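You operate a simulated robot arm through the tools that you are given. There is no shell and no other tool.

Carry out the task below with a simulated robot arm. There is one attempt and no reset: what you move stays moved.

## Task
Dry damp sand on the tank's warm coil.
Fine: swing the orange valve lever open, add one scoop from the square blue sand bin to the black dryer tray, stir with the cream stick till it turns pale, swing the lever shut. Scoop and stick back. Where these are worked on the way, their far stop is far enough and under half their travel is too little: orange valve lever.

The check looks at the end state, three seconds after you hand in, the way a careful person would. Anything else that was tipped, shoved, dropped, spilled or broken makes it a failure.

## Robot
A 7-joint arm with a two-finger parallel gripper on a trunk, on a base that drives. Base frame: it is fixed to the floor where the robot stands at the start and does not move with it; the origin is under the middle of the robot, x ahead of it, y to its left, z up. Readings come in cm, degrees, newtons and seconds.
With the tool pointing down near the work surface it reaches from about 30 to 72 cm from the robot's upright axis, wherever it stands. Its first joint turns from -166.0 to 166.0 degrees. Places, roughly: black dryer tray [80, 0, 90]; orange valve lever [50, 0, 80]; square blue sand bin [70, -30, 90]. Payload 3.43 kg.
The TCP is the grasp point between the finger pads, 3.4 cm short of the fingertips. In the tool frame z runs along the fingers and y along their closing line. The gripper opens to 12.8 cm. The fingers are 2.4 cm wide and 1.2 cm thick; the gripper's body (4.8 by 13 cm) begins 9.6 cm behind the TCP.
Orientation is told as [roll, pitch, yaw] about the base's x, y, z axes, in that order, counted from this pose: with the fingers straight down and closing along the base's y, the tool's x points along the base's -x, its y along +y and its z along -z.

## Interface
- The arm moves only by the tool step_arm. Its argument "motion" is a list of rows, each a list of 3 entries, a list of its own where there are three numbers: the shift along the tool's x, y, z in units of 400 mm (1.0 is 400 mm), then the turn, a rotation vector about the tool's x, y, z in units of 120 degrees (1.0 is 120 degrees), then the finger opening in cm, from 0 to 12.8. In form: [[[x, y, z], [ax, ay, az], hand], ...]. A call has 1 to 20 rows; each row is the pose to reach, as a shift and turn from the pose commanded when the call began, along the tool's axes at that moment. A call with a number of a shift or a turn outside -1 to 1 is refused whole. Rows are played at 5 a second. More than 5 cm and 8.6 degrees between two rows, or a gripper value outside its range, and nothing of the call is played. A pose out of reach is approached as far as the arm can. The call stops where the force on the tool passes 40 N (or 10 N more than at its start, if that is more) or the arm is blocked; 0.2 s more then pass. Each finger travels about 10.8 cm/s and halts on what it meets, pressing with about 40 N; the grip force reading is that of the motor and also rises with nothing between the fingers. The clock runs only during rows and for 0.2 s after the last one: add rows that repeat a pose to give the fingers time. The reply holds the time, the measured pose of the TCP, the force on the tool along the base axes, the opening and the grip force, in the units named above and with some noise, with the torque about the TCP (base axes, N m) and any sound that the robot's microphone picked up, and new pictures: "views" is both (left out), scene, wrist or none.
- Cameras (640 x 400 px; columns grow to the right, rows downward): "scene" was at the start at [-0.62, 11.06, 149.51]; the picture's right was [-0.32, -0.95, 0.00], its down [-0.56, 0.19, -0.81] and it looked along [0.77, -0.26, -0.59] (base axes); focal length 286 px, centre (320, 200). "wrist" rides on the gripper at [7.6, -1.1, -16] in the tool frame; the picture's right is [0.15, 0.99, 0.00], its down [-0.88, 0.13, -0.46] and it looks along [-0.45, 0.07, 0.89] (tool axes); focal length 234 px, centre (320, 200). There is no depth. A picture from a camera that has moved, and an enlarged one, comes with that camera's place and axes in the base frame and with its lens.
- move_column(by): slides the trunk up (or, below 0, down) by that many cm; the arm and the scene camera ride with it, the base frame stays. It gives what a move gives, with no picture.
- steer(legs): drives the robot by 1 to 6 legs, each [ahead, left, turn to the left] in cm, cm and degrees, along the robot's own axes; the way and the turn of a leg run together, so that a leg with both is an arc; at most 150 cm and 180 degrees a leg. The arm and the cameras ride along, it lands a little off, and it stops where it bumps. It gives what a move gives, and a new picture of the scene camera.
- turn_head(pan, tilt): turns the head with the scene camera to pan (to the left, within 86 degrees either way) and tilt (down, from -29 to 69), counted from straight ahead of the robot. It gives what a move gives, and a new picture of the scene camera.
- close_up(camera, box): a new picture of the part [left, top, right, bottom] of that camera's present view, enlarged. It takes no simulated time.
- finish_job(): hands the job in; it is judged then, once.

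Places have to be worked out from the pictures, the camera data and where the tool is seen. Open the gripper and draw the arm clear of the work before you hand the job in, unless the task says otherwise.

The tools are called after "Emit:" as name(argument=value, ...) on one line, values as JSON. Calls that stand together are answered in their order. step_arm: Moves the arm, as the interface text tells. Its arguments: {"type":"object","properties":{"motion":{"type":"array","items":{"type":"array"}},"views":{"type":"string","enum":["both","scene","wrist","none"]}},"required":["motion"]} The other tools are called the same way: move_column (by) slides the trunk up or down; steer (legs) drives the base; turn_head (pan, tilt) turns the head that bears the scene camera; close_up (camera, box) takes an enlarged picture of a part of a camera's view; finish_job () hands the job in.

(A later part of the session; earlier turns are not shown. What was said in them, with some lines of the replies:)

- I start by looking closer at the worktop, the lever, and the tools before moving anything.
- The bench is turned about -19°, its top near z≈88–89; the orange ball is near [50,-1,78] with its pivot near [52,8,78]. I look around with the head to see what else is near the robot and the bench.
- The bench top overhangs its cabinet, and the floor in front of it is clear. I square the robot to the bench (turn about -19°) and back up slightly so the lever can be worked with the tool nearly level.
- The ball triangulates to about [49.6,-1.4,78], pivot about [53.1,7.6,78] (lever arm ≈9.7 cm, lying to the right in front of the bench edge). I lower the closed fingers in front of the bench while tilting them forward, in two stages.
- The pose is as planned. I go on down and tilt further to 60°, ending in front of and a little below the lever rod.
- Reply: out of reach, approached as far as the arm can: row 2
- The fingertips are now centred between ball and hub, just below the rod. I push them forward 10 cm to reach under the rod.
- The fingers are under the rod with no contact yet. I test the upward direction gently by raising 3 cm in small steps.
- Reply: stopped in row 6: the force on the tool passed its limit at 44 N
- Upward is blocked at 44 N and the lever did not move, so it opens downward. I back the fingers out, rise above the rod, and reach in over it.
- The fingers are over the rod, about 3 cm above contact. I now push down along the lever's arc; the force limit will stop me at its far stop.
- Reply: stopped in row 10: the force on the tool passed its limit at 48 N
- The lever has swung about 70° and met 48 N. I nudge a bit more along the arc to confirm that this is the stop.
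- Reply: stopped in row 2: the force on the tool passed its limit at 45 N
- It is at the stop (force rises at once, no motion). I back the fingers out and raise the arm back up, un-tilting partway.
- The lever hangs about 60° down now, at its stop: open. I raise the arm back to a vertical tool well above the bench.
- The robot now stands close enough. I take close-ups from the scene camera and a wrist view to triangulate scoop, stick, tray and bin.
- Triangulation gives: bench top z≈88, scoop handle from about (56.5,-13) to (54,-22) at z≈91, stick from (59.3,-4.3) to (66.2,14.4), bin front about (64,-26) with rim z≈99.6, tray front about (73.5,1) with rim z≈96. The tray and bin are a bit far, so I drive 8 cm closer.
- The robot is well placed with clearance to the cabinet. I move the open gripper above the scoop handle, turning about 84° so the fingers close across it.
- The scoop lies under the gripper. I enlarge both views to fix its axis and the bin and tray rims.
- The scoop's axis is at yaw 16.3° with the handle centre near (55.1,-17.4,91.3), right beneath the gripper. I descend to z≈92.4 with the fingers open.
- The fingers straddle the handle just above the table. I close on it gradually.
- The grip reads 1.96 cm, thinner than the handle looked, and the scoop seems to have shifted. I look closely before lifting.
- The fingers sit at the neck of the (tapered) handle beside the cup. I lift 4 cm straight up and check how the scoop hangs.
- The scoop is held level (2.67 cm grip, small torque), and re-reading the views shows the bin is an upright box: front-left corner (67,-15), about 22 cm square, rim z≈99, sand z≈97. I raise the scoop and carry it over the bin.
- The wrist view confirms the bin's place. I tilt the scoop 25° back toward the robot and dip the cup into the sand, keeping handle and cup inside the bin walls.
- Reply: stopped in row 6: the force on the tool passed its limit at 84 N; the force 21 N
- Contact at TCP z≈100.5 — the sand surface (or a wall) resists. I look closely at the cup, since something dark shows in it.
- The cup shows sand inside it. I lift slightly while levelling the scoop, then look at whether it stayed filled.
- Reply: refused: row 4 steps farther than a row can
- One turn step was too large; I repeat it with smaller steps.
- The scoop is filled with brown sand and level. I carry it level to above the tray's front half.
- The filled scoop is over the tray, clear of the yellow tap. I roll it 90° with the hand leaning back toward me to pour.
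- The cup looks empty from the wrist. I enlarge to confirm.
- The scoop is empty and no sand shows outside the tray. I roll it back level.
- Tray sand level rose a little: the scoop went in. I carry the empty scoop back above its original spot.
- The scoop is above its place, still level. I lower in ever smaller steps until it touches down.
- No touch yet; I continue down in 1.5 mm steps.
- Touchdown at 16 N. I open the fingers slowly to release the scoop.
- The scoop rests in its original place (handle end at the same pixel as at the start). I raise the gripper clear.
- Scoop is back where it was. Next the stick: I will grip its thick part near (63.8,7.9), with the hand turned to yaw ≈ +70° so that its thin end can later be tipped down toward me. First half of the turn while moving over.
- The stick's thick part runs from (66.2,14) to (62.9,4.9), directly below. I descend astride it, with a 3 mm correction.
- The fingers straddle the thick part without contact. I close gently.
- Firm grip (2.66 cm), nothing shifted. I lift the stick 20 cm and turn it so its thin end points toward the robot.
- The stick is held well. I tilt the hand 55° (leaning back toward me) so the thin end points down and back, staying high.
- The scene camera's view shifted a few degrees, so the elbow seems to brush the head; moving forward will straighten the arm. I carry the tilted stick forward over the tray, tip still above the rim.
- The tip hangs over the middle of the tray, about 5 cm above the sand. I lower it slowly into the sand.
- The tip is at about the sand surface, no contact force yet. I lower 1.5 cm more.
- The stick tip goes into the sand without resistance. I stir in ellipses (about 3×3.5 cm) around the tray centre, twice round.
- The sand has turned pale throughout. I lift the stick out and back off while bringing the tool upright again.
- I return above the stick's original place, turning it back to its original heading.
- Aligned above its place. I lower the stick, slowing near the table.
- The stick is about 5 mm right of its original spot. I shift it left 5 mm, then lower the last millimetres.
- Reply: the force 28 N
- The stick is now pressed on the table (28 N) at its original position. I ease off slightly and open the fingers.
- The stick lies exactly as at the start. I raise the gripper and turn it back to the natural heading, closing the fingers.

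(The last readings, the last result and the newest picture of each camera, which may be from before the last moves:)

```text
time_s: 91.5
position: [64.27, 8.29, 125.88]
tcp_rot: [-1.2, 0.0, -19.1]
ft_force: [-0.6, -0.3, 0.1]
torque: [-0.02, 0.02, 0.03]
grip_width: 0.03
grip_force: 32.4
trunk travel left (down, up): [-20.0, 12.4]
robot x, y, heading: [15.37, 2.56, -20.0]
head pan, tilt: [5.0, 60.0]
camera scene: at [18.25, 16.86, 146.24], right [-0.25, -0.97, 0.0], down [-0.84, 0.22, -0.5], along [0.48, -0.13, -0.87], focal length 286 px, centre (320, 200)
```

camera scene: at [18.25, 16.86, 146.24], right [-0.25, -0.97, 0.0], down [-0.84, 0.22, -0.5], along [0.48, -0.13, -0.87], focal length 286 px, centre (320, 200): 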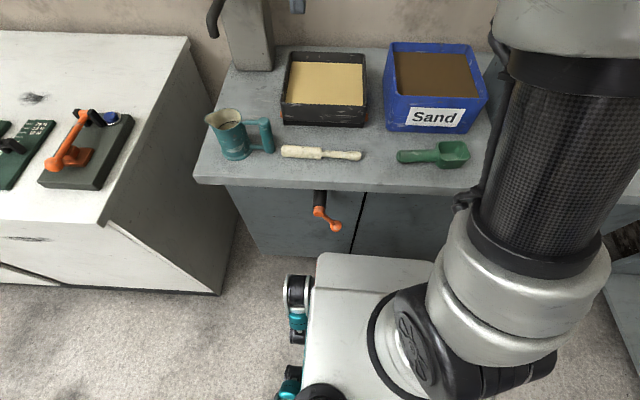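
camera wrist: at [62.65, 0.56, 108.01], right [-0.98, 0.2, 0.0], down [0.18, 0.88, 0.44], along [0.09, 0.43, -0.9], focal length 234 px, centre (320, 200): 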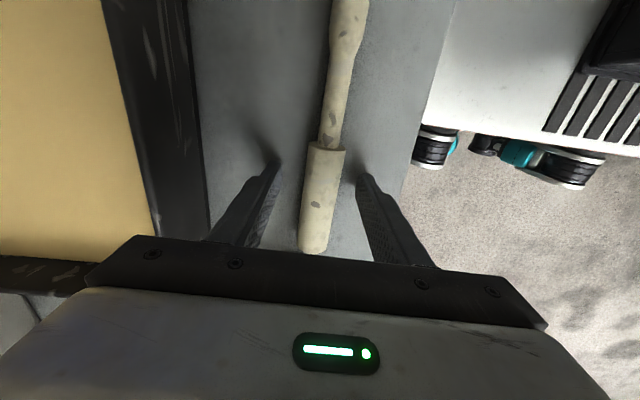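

All items are in place. I drive back to where the lever was worked before, and aim the head at the lever.

Emit:
steer(legs=[[-21.6, 0, 0]])

Emit:
turn_head(pan=0, tilt=45)

Emit:
close_up(camera="scene", box=[270, 190, 400, 270])

```text
time_s: 93.2
position: [43.69, 15.68, 125.81]
tcp_rot: [-1.2, 0.0, -18.9]
ft_force: [0.3, 0.5, 0.2]
torque: [-0.02, 0.0, -0.01]
grip_width: 0.02
grip_force: 33.4
trunk travel left (down, up): [-20.0, 12.4]
robot x, y, heading: [-4.94, 9.71, -20.1]
head pan, tilt: [5.0, 60.0]
camera scene: at [-2.35, 24.24, 146.24], right [-0.25, -0.97, 0.0], down [-0.84, 0.22, -0.5], along [0.48, -0.13, -0.87], focal length 286 px, centre (320, 200)
```

scene: 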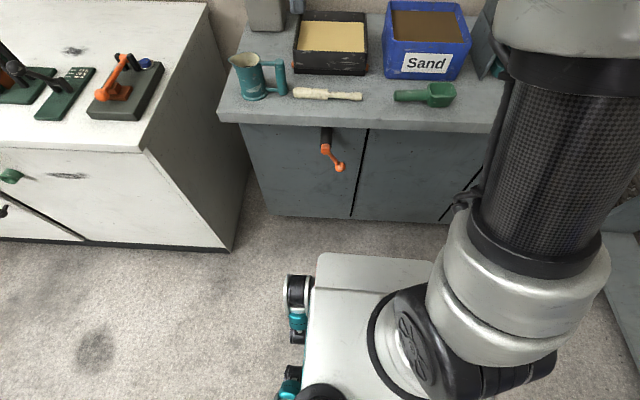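

```text
time_s: 94.0
position: [43.72, 15.76, 125.82]
tcp_rot: [-1.2, 0.0, -18.9]
ft_force: [0.3, 0.1, -0.7]
torque: [0.01, -0.01, 0.02]
grip_width: 0.02
grip_force: 32.6
trunk travel left (down, up): [-20.0, 12.4]
robot x, y, heading: [-5.4, 10.36, -19.4]
head pan, tilt: [0.0, 45.0]
camera scene: at [-1.13, 23.19, 148.18], right [-0.34, -0.94, 0.0], down [-0.67, 0.24, -0.71], along [0.67, -0.24, -0.71], focal length 286 px, centre (320, 200)
```

scene: 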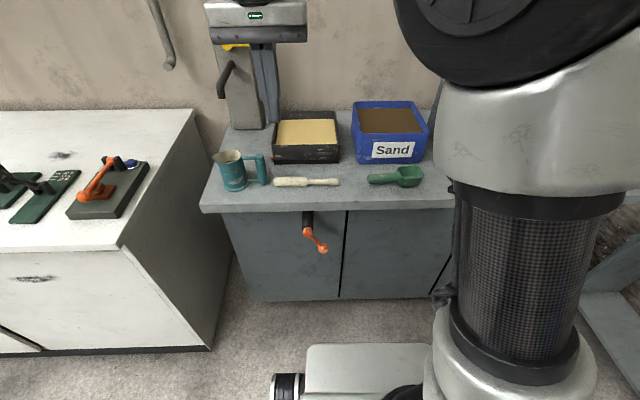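

```text
4.92 times, centred on (335, 230) of scene
camera zoom: at [-1.13, 23.19, 148.18], right [-0.34, -0.94, 0.0], down [-0.67, 0.24, -0.71], along [0.67, -0.24, -0.71], focal length 1410 px, centre (246, 52)
```

zoom: 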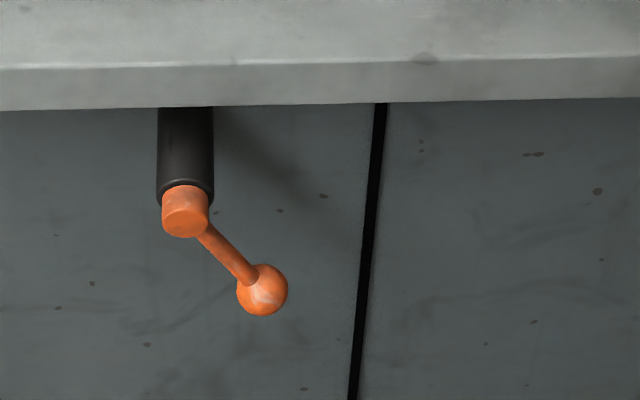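

The lever is still down at its open stop. I lower the closed fingers in front of the bench again, to come in left of and under the rod this time.

Emit:
step_arm(motion=[[[0, -0.015, 0.107], [0, -0.0357, 0], 0], [[0, -0.03, 0.214], [0, -0.0714, 0], 0], [[0, -0.045, 0.321], [0, -0.107, 0], 0], [[0, -0.06, 0.4286], [0, -0.1429, 0], 0], [[0, -0.075, 0.5357], [0, -0.1786, 0], 0], [[0, -0.09, 0.643], [0, -0.2143, 0], 0], [[0, -0.105, 0.75], [0, -0.25, 0], 0], [[0, -0.105, 0.75], [0, -0.25, 0], 0]], views="both")

```text
time_s: 95.8
position: [42.17, 11.42, 95.85]
tcp_rot: [-1.3, -29.9, -18.2]
ft_force: [-0.6, 1.0, 0.3]
torque: [-0.01, -0.03, 0.0]
grip_width: 0.0
grip_force: 32.7
trunk travel left (down, up): [-20.0, 12.4]
robot x, y, heading: [-5.37, 9.89, -19.5]
head pan, tilt: [0.0, 45.0]
camera scene: at [-1.11, 23.2, 148.18], right [-0.34, -0.94, 0.0], down [-0.67, 0.24, -0.71], along [0.67, -0.24, -0.71], focal length 286 px, centre (320, 200)
camera wrist: at [28.26, 15.26, 105.89], right [0.2, 0.98, -0.09], down [0.55, -0.03, 0.83], along [0.81, -0.22, -0.55], focal length 234 px, centre (320, 200)
```

scene: 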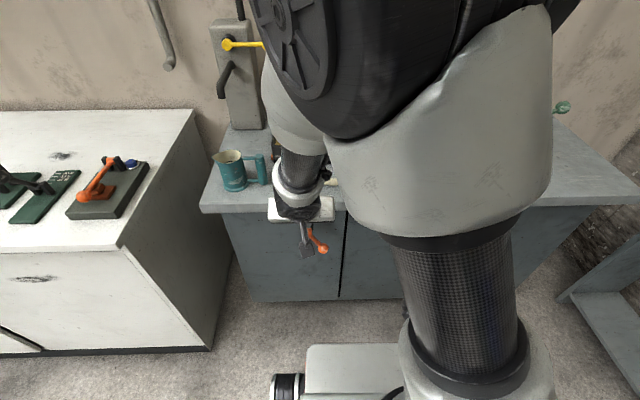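
wrist: 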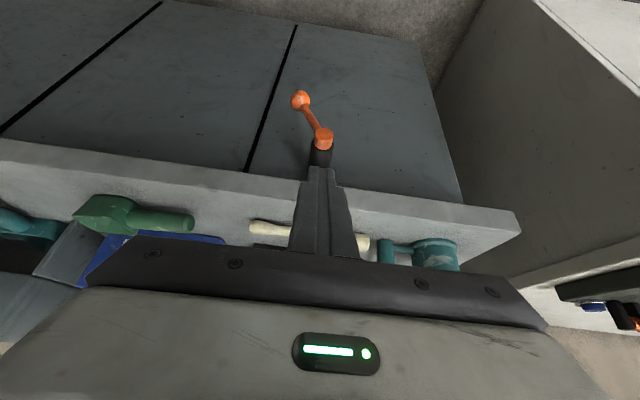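

On track (fwd/left as planned). I continue down and tilt to 60°.

Emit:
step_arm(motion=[[[0.0449, 0.001, 0.0776], [0, -0.0357, 0], 0], [[0.0897, 0.002, 0.1551], [0, -0.0714, 0], 0], [[0.1346, 0.003, 0.2327], [0, -0.1071, 0], 0], [[0.1794, 0.004, 0.3103], [0, -0.1429, 0], 0], [[0.2243, 0.005, 0.3879], [0, -0.1786, 0], 0], [[0.2691, 0.006, 0.4654], [0, -0.2143, 0], 0], [[0.314, 0.0075, 0.543], [0, -0.25, 0], 0], [[0.314, 0.0075, 0.543], [0, -0.25, 0], 0]], views="both")

```text
time_s: 97.6
position: [42.12, 11.08, 70.88]
tcp_rot: [-2.3, -60.1, -16.8]
ft_force: [-0.4, 0.1, -0.5]
torque: [0.01, 0.02, 0.02]
grip_width: 0.0
grip_force: 33.4
out of reach, approached as far as the arm can: row 1
trunk travel left (down, up): [-20.0, 12.4]
robot x, y, heading: [-5.09, 9.65, -19.3]
head pan, tilt: [0.0, 45.0]
camera scene: at [-1.13, 23.19, 148.18], right [-0.34, -0.94, 0.0], down [-0.67, 0.24, -0.71], along [0.67, -0.24, -0.71], focal length 286 px, centre (320, 200)
camera wrist: at [25.12, 15.8, 72.36], right [0.25, 0.96, -0.15], down [0.09, 0.13, 0.99], along [0.96, -0.26, -0.05], focal length 234 px, centre (320, 200)
```

scene: 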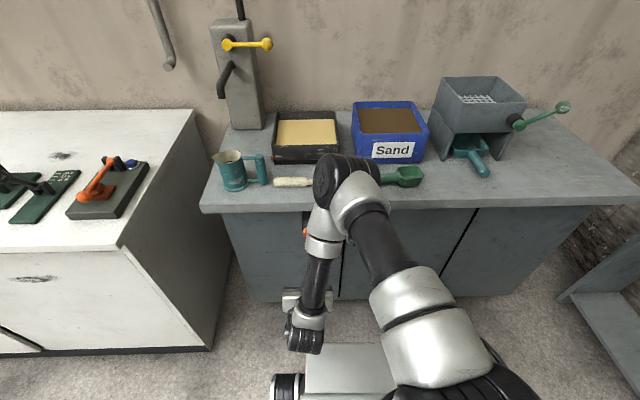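
wrist: 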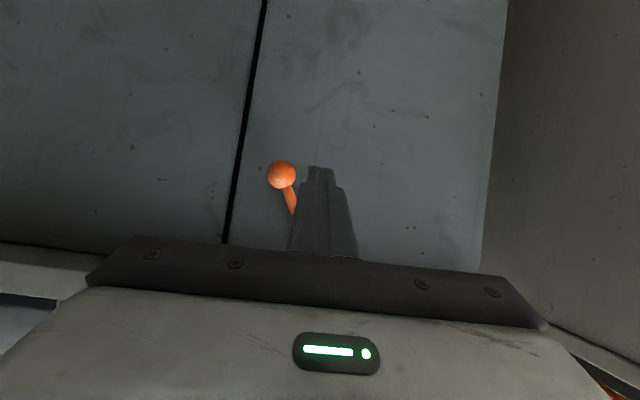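

The fingers are left of and below the rod. I reach in 9.8 cm so the fingertips pass behind the rod plane.

Emit:
step_arm(motion=[[[-0.0408, 0.001, 0.0707], [0, 0, 0], 0], [[-0.0817, 0.003, 0.1415], [0, 0, 0], 0], [[-0.1225, 0.004, 0.2122], [0, 0, 0], 0], [[-0.1225, 0.004, 0.2122], [0, 0, 0], 0]], views="both")

```text
time_s: 98.6
position: [51.37, 7.9, 70.68]
tcp_rot: [-2.3, -60.0, -16.9]
ft_force: [0.2, 0.3, 0.0]
torque: [0.0, 0.01, 0.01]
grip_width: 0.0
grip_force: 33.6
trunk travel left (down, up): [-20.0, 12.4]
robot x, y, heading: [-4.78, 9.99, -19.6]
head pan, tilt: [0.0, 45.0]
camera scene: at [-1.13, 23.18, 148.18], right [-0.34, -0.94, 0.0], down [-0.67, 0.24, -0.71], along [0.67, -0.24, -0.71], focal length 286 px, centre (320, 200)
camera wrist: at [34.39, 12.57, 72.1], right [0.25, 0.96, -0.15], down [0.09, 0.13, 0.99], along [0.96, -0.26, -0.06], focal length 234 px, centre (320, 200)
```

scene: 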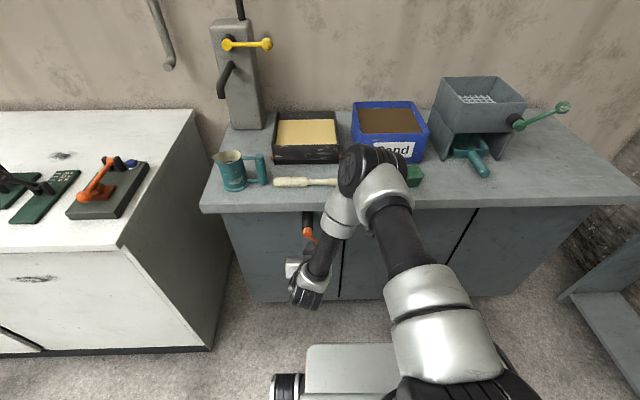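
wrist: 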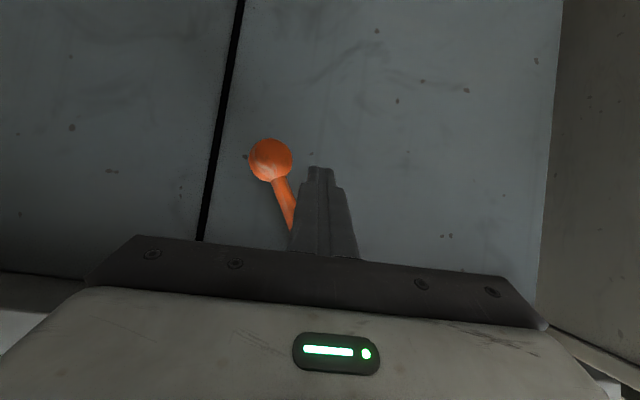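

The fingers stand just left of the rod with no contact. I now push right and up along the arc to swing the lever back to its shut stop.

Emit:
step_arm(motion=[[[-0.0191, -0.0225, -0.012], [0, 0, 0], 0], [[-0.0251, -0.0513, -0.0166], [0, 0, 0], 0], [[-0.0365, -0.0775, -0.0243], [0, 0, 0], 0], [[-0.0501, -0.1025, -0.0332], [0, 0, 0], 0], [[-0.0682, -0.1225, -0.0444], [0, 0, 0], 0], [[-0.0884, -0.14, -0.0569], [0, 0, 0], 0], [[-0.112, -0.1525, -0.071], [0, 0, 0], 0], [[-0.1271, -0.1575, -0.0799], [0, 0, 0], 0], [[-0.14, -0.1588, -0.0874], [0, 0, 0], 0], [[-0.15, -0.16, -0.0934], [0, 0, 0], 0]], views="both")

Emit:
close_up(camera="scene", box=[270, 190, 400, 270])

```text
time_s: 100.5
position: [48.39, 2.22, 76.53]
tcp_rot: [-2.3, -58.3, -16.9]
ft_force: [-3.3, 1.2, -5.0]
torque: [0.12, 0.16, 0.05]
grip_width: 0.02
grip_force: 33.3
trunk travel left (down, up): [-20.0, 12.4]
robot x, y, heading: [-5.15, 9.69, -19.6]
head pan, tilt: [0.0, 45.0]
stopped in row 9: the force on the tool passed its limit at 43 N (the readings are from after the stop); the commanded pose is now the measured one
camera scene: at [-1.13, 23.2, 148.22], right [-0.34, -0.94, 0.0], down [-0.67, 0.24, -0.71], along [0.67, -0.24, -0.71], focal length 286 px, centre (320, 200)
camera wrist: at [31.46, 6.94, 78.51], right [0.25, 0.96, -0.15], down [0.12, 0.12, 0.99], along [0.96, -0.26, -0.08], focal length 234 px, centre (320, 200)
```

scene: 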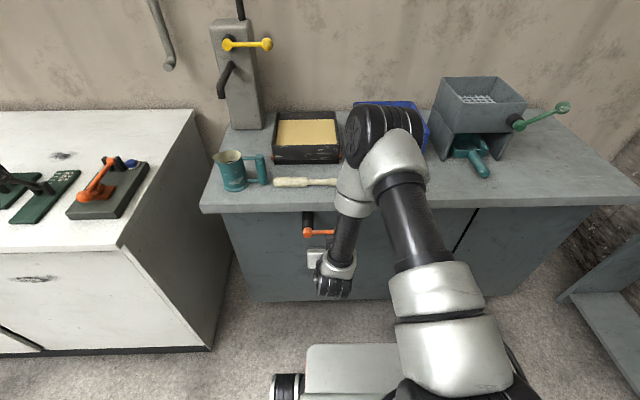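
wrist: 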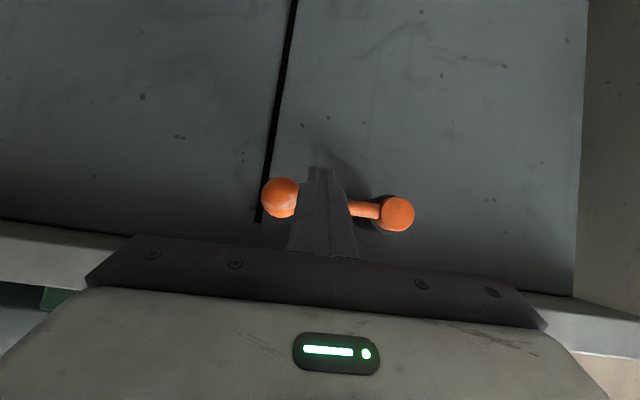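

```text
4.92 times, centred on (335, 230) of scene
camera zoom: at [-1.13, 23.2, 148.22], right [-0.34, -0.94, 0.0], down [-0.67, 0.24, -0.71], along [0.67, -0.24, -0.71], focal length 1410 px, centre (246, 52)
```

zoom: 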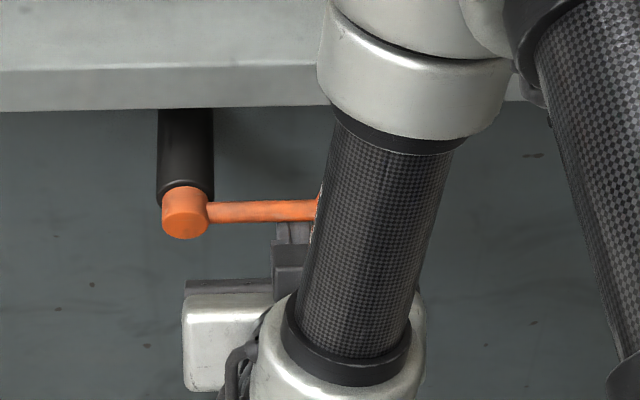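

The lever is horizontal again against its shut stop (43 N). I ease down off it, back out, and raise the arm.

Emit:
step_arm(motion=[[[0.017, 0, 0.0105], [0, 0, 0], 0], [[0.0695, 0, -0.0746], [0, 0, 0], 0], [[0.109, 0, -0.1384], [0, 0, 0], 0], [[0.1483, 0, -0.2022], [0, 0, 0], 0], [[0.0703, 0, -0.2503], [0, 0.0392, 0], 0], [[-0.0077, 0, -0.2984], [0, 0.0783, 0], 0], [[-0.0857, 0, -0.3466], [0, 0.1175, 0], 0], [[-0.1637, 0, -0.3947], [0, 0.1567, 0], 0], [[-0.2417, 0, -0.443], [0, 0.1958, 0], 0], [[-0.3197, 0, -0.4912], [0, 0.235, 0], 0], [[-0.3197, 0, -0.4912], [0, 0.235, 0], 0]], views="both")

Emit:
close_up(camera="scene", box=[270, 190, 400, 270])

```text
time_s: 102.9
position: [38.99, 6.19, 98.07]
tcp_rot: [-1.3, -30.5, -18.1]
ft_force: [-0.9, 0.3, -0.5]
torque: [-0.01, -0.01, 0.02]
grip_width: 0.02
grip_force: 33.1
trunk travel left (down, up): [-20.0, 12.4]
robot x, y, heading: [-4.78, 9.65, -19.3]
head pan, tilt: [0.0, 45.0]
camera scene: at [-1.17, 23.22, 148.18], right [-0.34, -0.94, 0.0], down [-0.67, 0.24, -0.71], along [0.67, -0.24, -0.71], focal length 286 px, centre (320, 200)
camera wrist: at [24.86, 9.98, 107.94], right [0.2, 0.98, -0.09], down [0.55, -0.03, 0.84], along [0.81, -0.22, -0.54], focal length 234 px, centre (320, 200)
```

scene: 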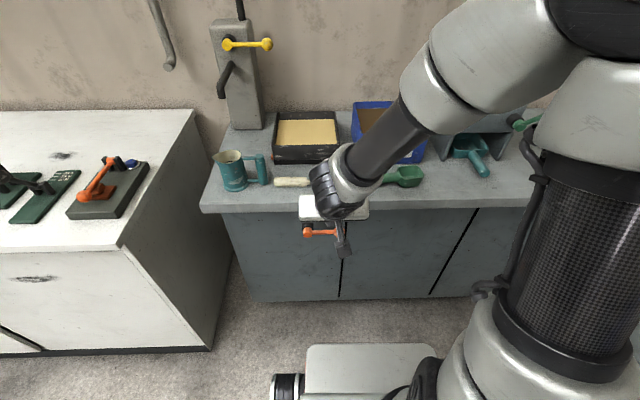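
wrist: 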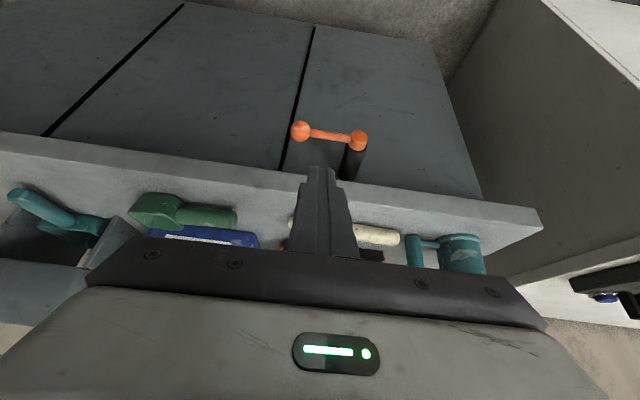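

```text
4.92 times, centred on (335, 230) of scene
camera zoom: at [-1.17, 23.22, 148.18], right [-0.34, -0.94, 0.0], down [-0.67, 0.24, -0.71], along [0.67, -0.24, -0.71], focal length 1410 px, centre (246, 52)
```

zoom: 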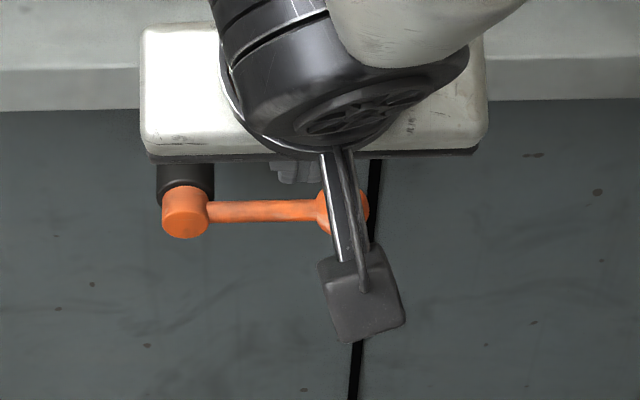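

The lever stays horizontal: shut. I raise the arm to its starting height, upright with the gripper open, and check the whole scene.

Emit:
step_arm(motion=[[[-0.0536, 0, -0.0929], [0, 0.0357, 0], 4], [[-0.107, 0, -0.1857], [0, 0.0714, 0], 8], [[-0.1607, 0, -0.2786], [0, 0.1071, 0], 12], [[-0.2143, 0, -0.3714], [0, 0.1429, 0], 12.8], [[-0.2679, 0, -0.4643], [0, 0.1786, 0], 12.8], [[-0.3214, 0, -0.5571], [0, 0.2143, 0], 12.8], [[-0.375, 0, -0.65], [0, 0.25, 0], 12.8], [[-0.375, 0, -0.65], [0, 0.25, 0], 12.8]], views="both")

Emit:
close_up(camera="scene", box=[190, 90, 530, 270])

```text
time_s: 104.7
position: [38.78, 6.39, 127.81]
tcp_rot: [-1.2, -0.4, -18.8]
ft_force: [1.1, -0.3, 0.3]
torque: [0.03, 0.03, 0.03]
grip_width: 12.8
grip_force: 0.0
trunk travel left (down, up): [-20.0, 12.4]
robot x, y, heading: [-4.95, 9.89, -19.8]
head pan, tilt: [0.0, 45.0]
camera scene: at [-1.15, 23.2, 148.18], right [-0.34, -0.94, 0.0], down [-0.67, 0.24, -0.71], along [0.67, -0.24, -0.71], focal length 286 px, centre (320, 200)
camera wrist: at [31.24, 8.12, 143.88], right [0.18, 0.98, -0.02], down [0.88, -0.15, 0.46], along [0.45, -0.1, -0.89], focal length 234 px, centre (320, 200)
```

scene: 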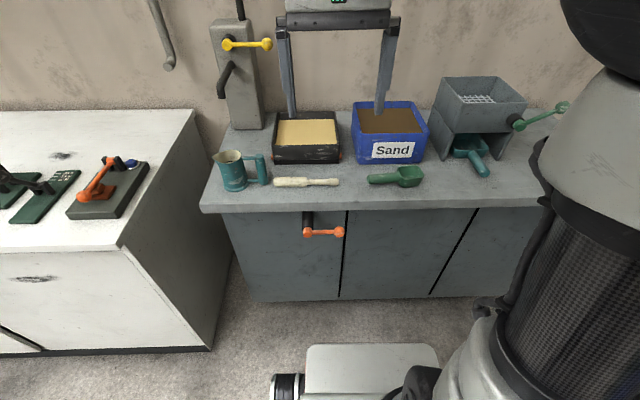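
wrist: 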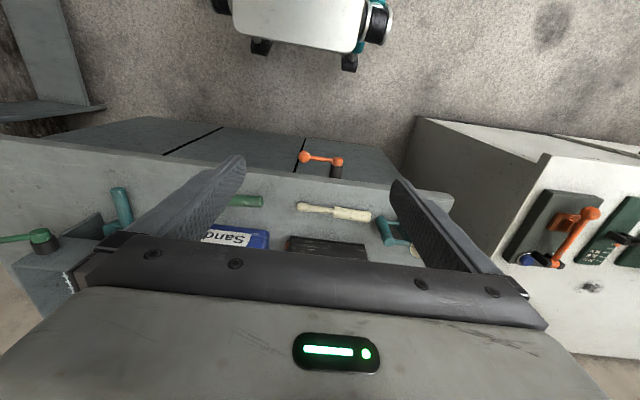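

```text
1.88 times, centred on (360, 180) of scene
camera zoom: at [-1.15, 23.2, 148.18], right [-0.34, -0.94, 0.0], down [-0.67, 0.24, -0.71], along [0.67, -0.24, -0.71], focal length 539 px, centre (245, 238)
```

zoom: 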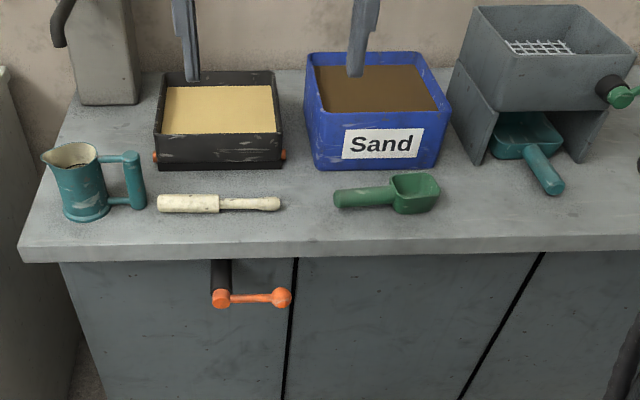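

Everything checks out: the sand in the tray is pale, the lever is shut, the scoop and stick are back in their places, and nothing else has moved. The gripper is open and clear of the work, so I hand the job in.

Emit:
finish_job()

```text
The job is handed in.
```

The job is done and handed in. The sand in the dryer tray turned pale, and the orange lever is back against its shut stop.

- **Valve:** The lever opens downward. I swung it about 60° to its far stop before adding any sand, and shut it after stirring.
- **Sand:** One scoop from the blue bin went into the tray, and no sand showed outside either container. It turned pale after two rounds of stirring with the stick's thin end.
- **Tools:** The scoop and stick are back where they started, as far as the pictures show. The mug and the other things on the bench look unmoved.

There were two unplanned contacts. The scoop met 84 N when I dipped it into the bin. The arm's elbow also seemed to brush the robot's head once while I was tilting the stick, and the camera view went back to normal straight after. Neither left any visible effect.
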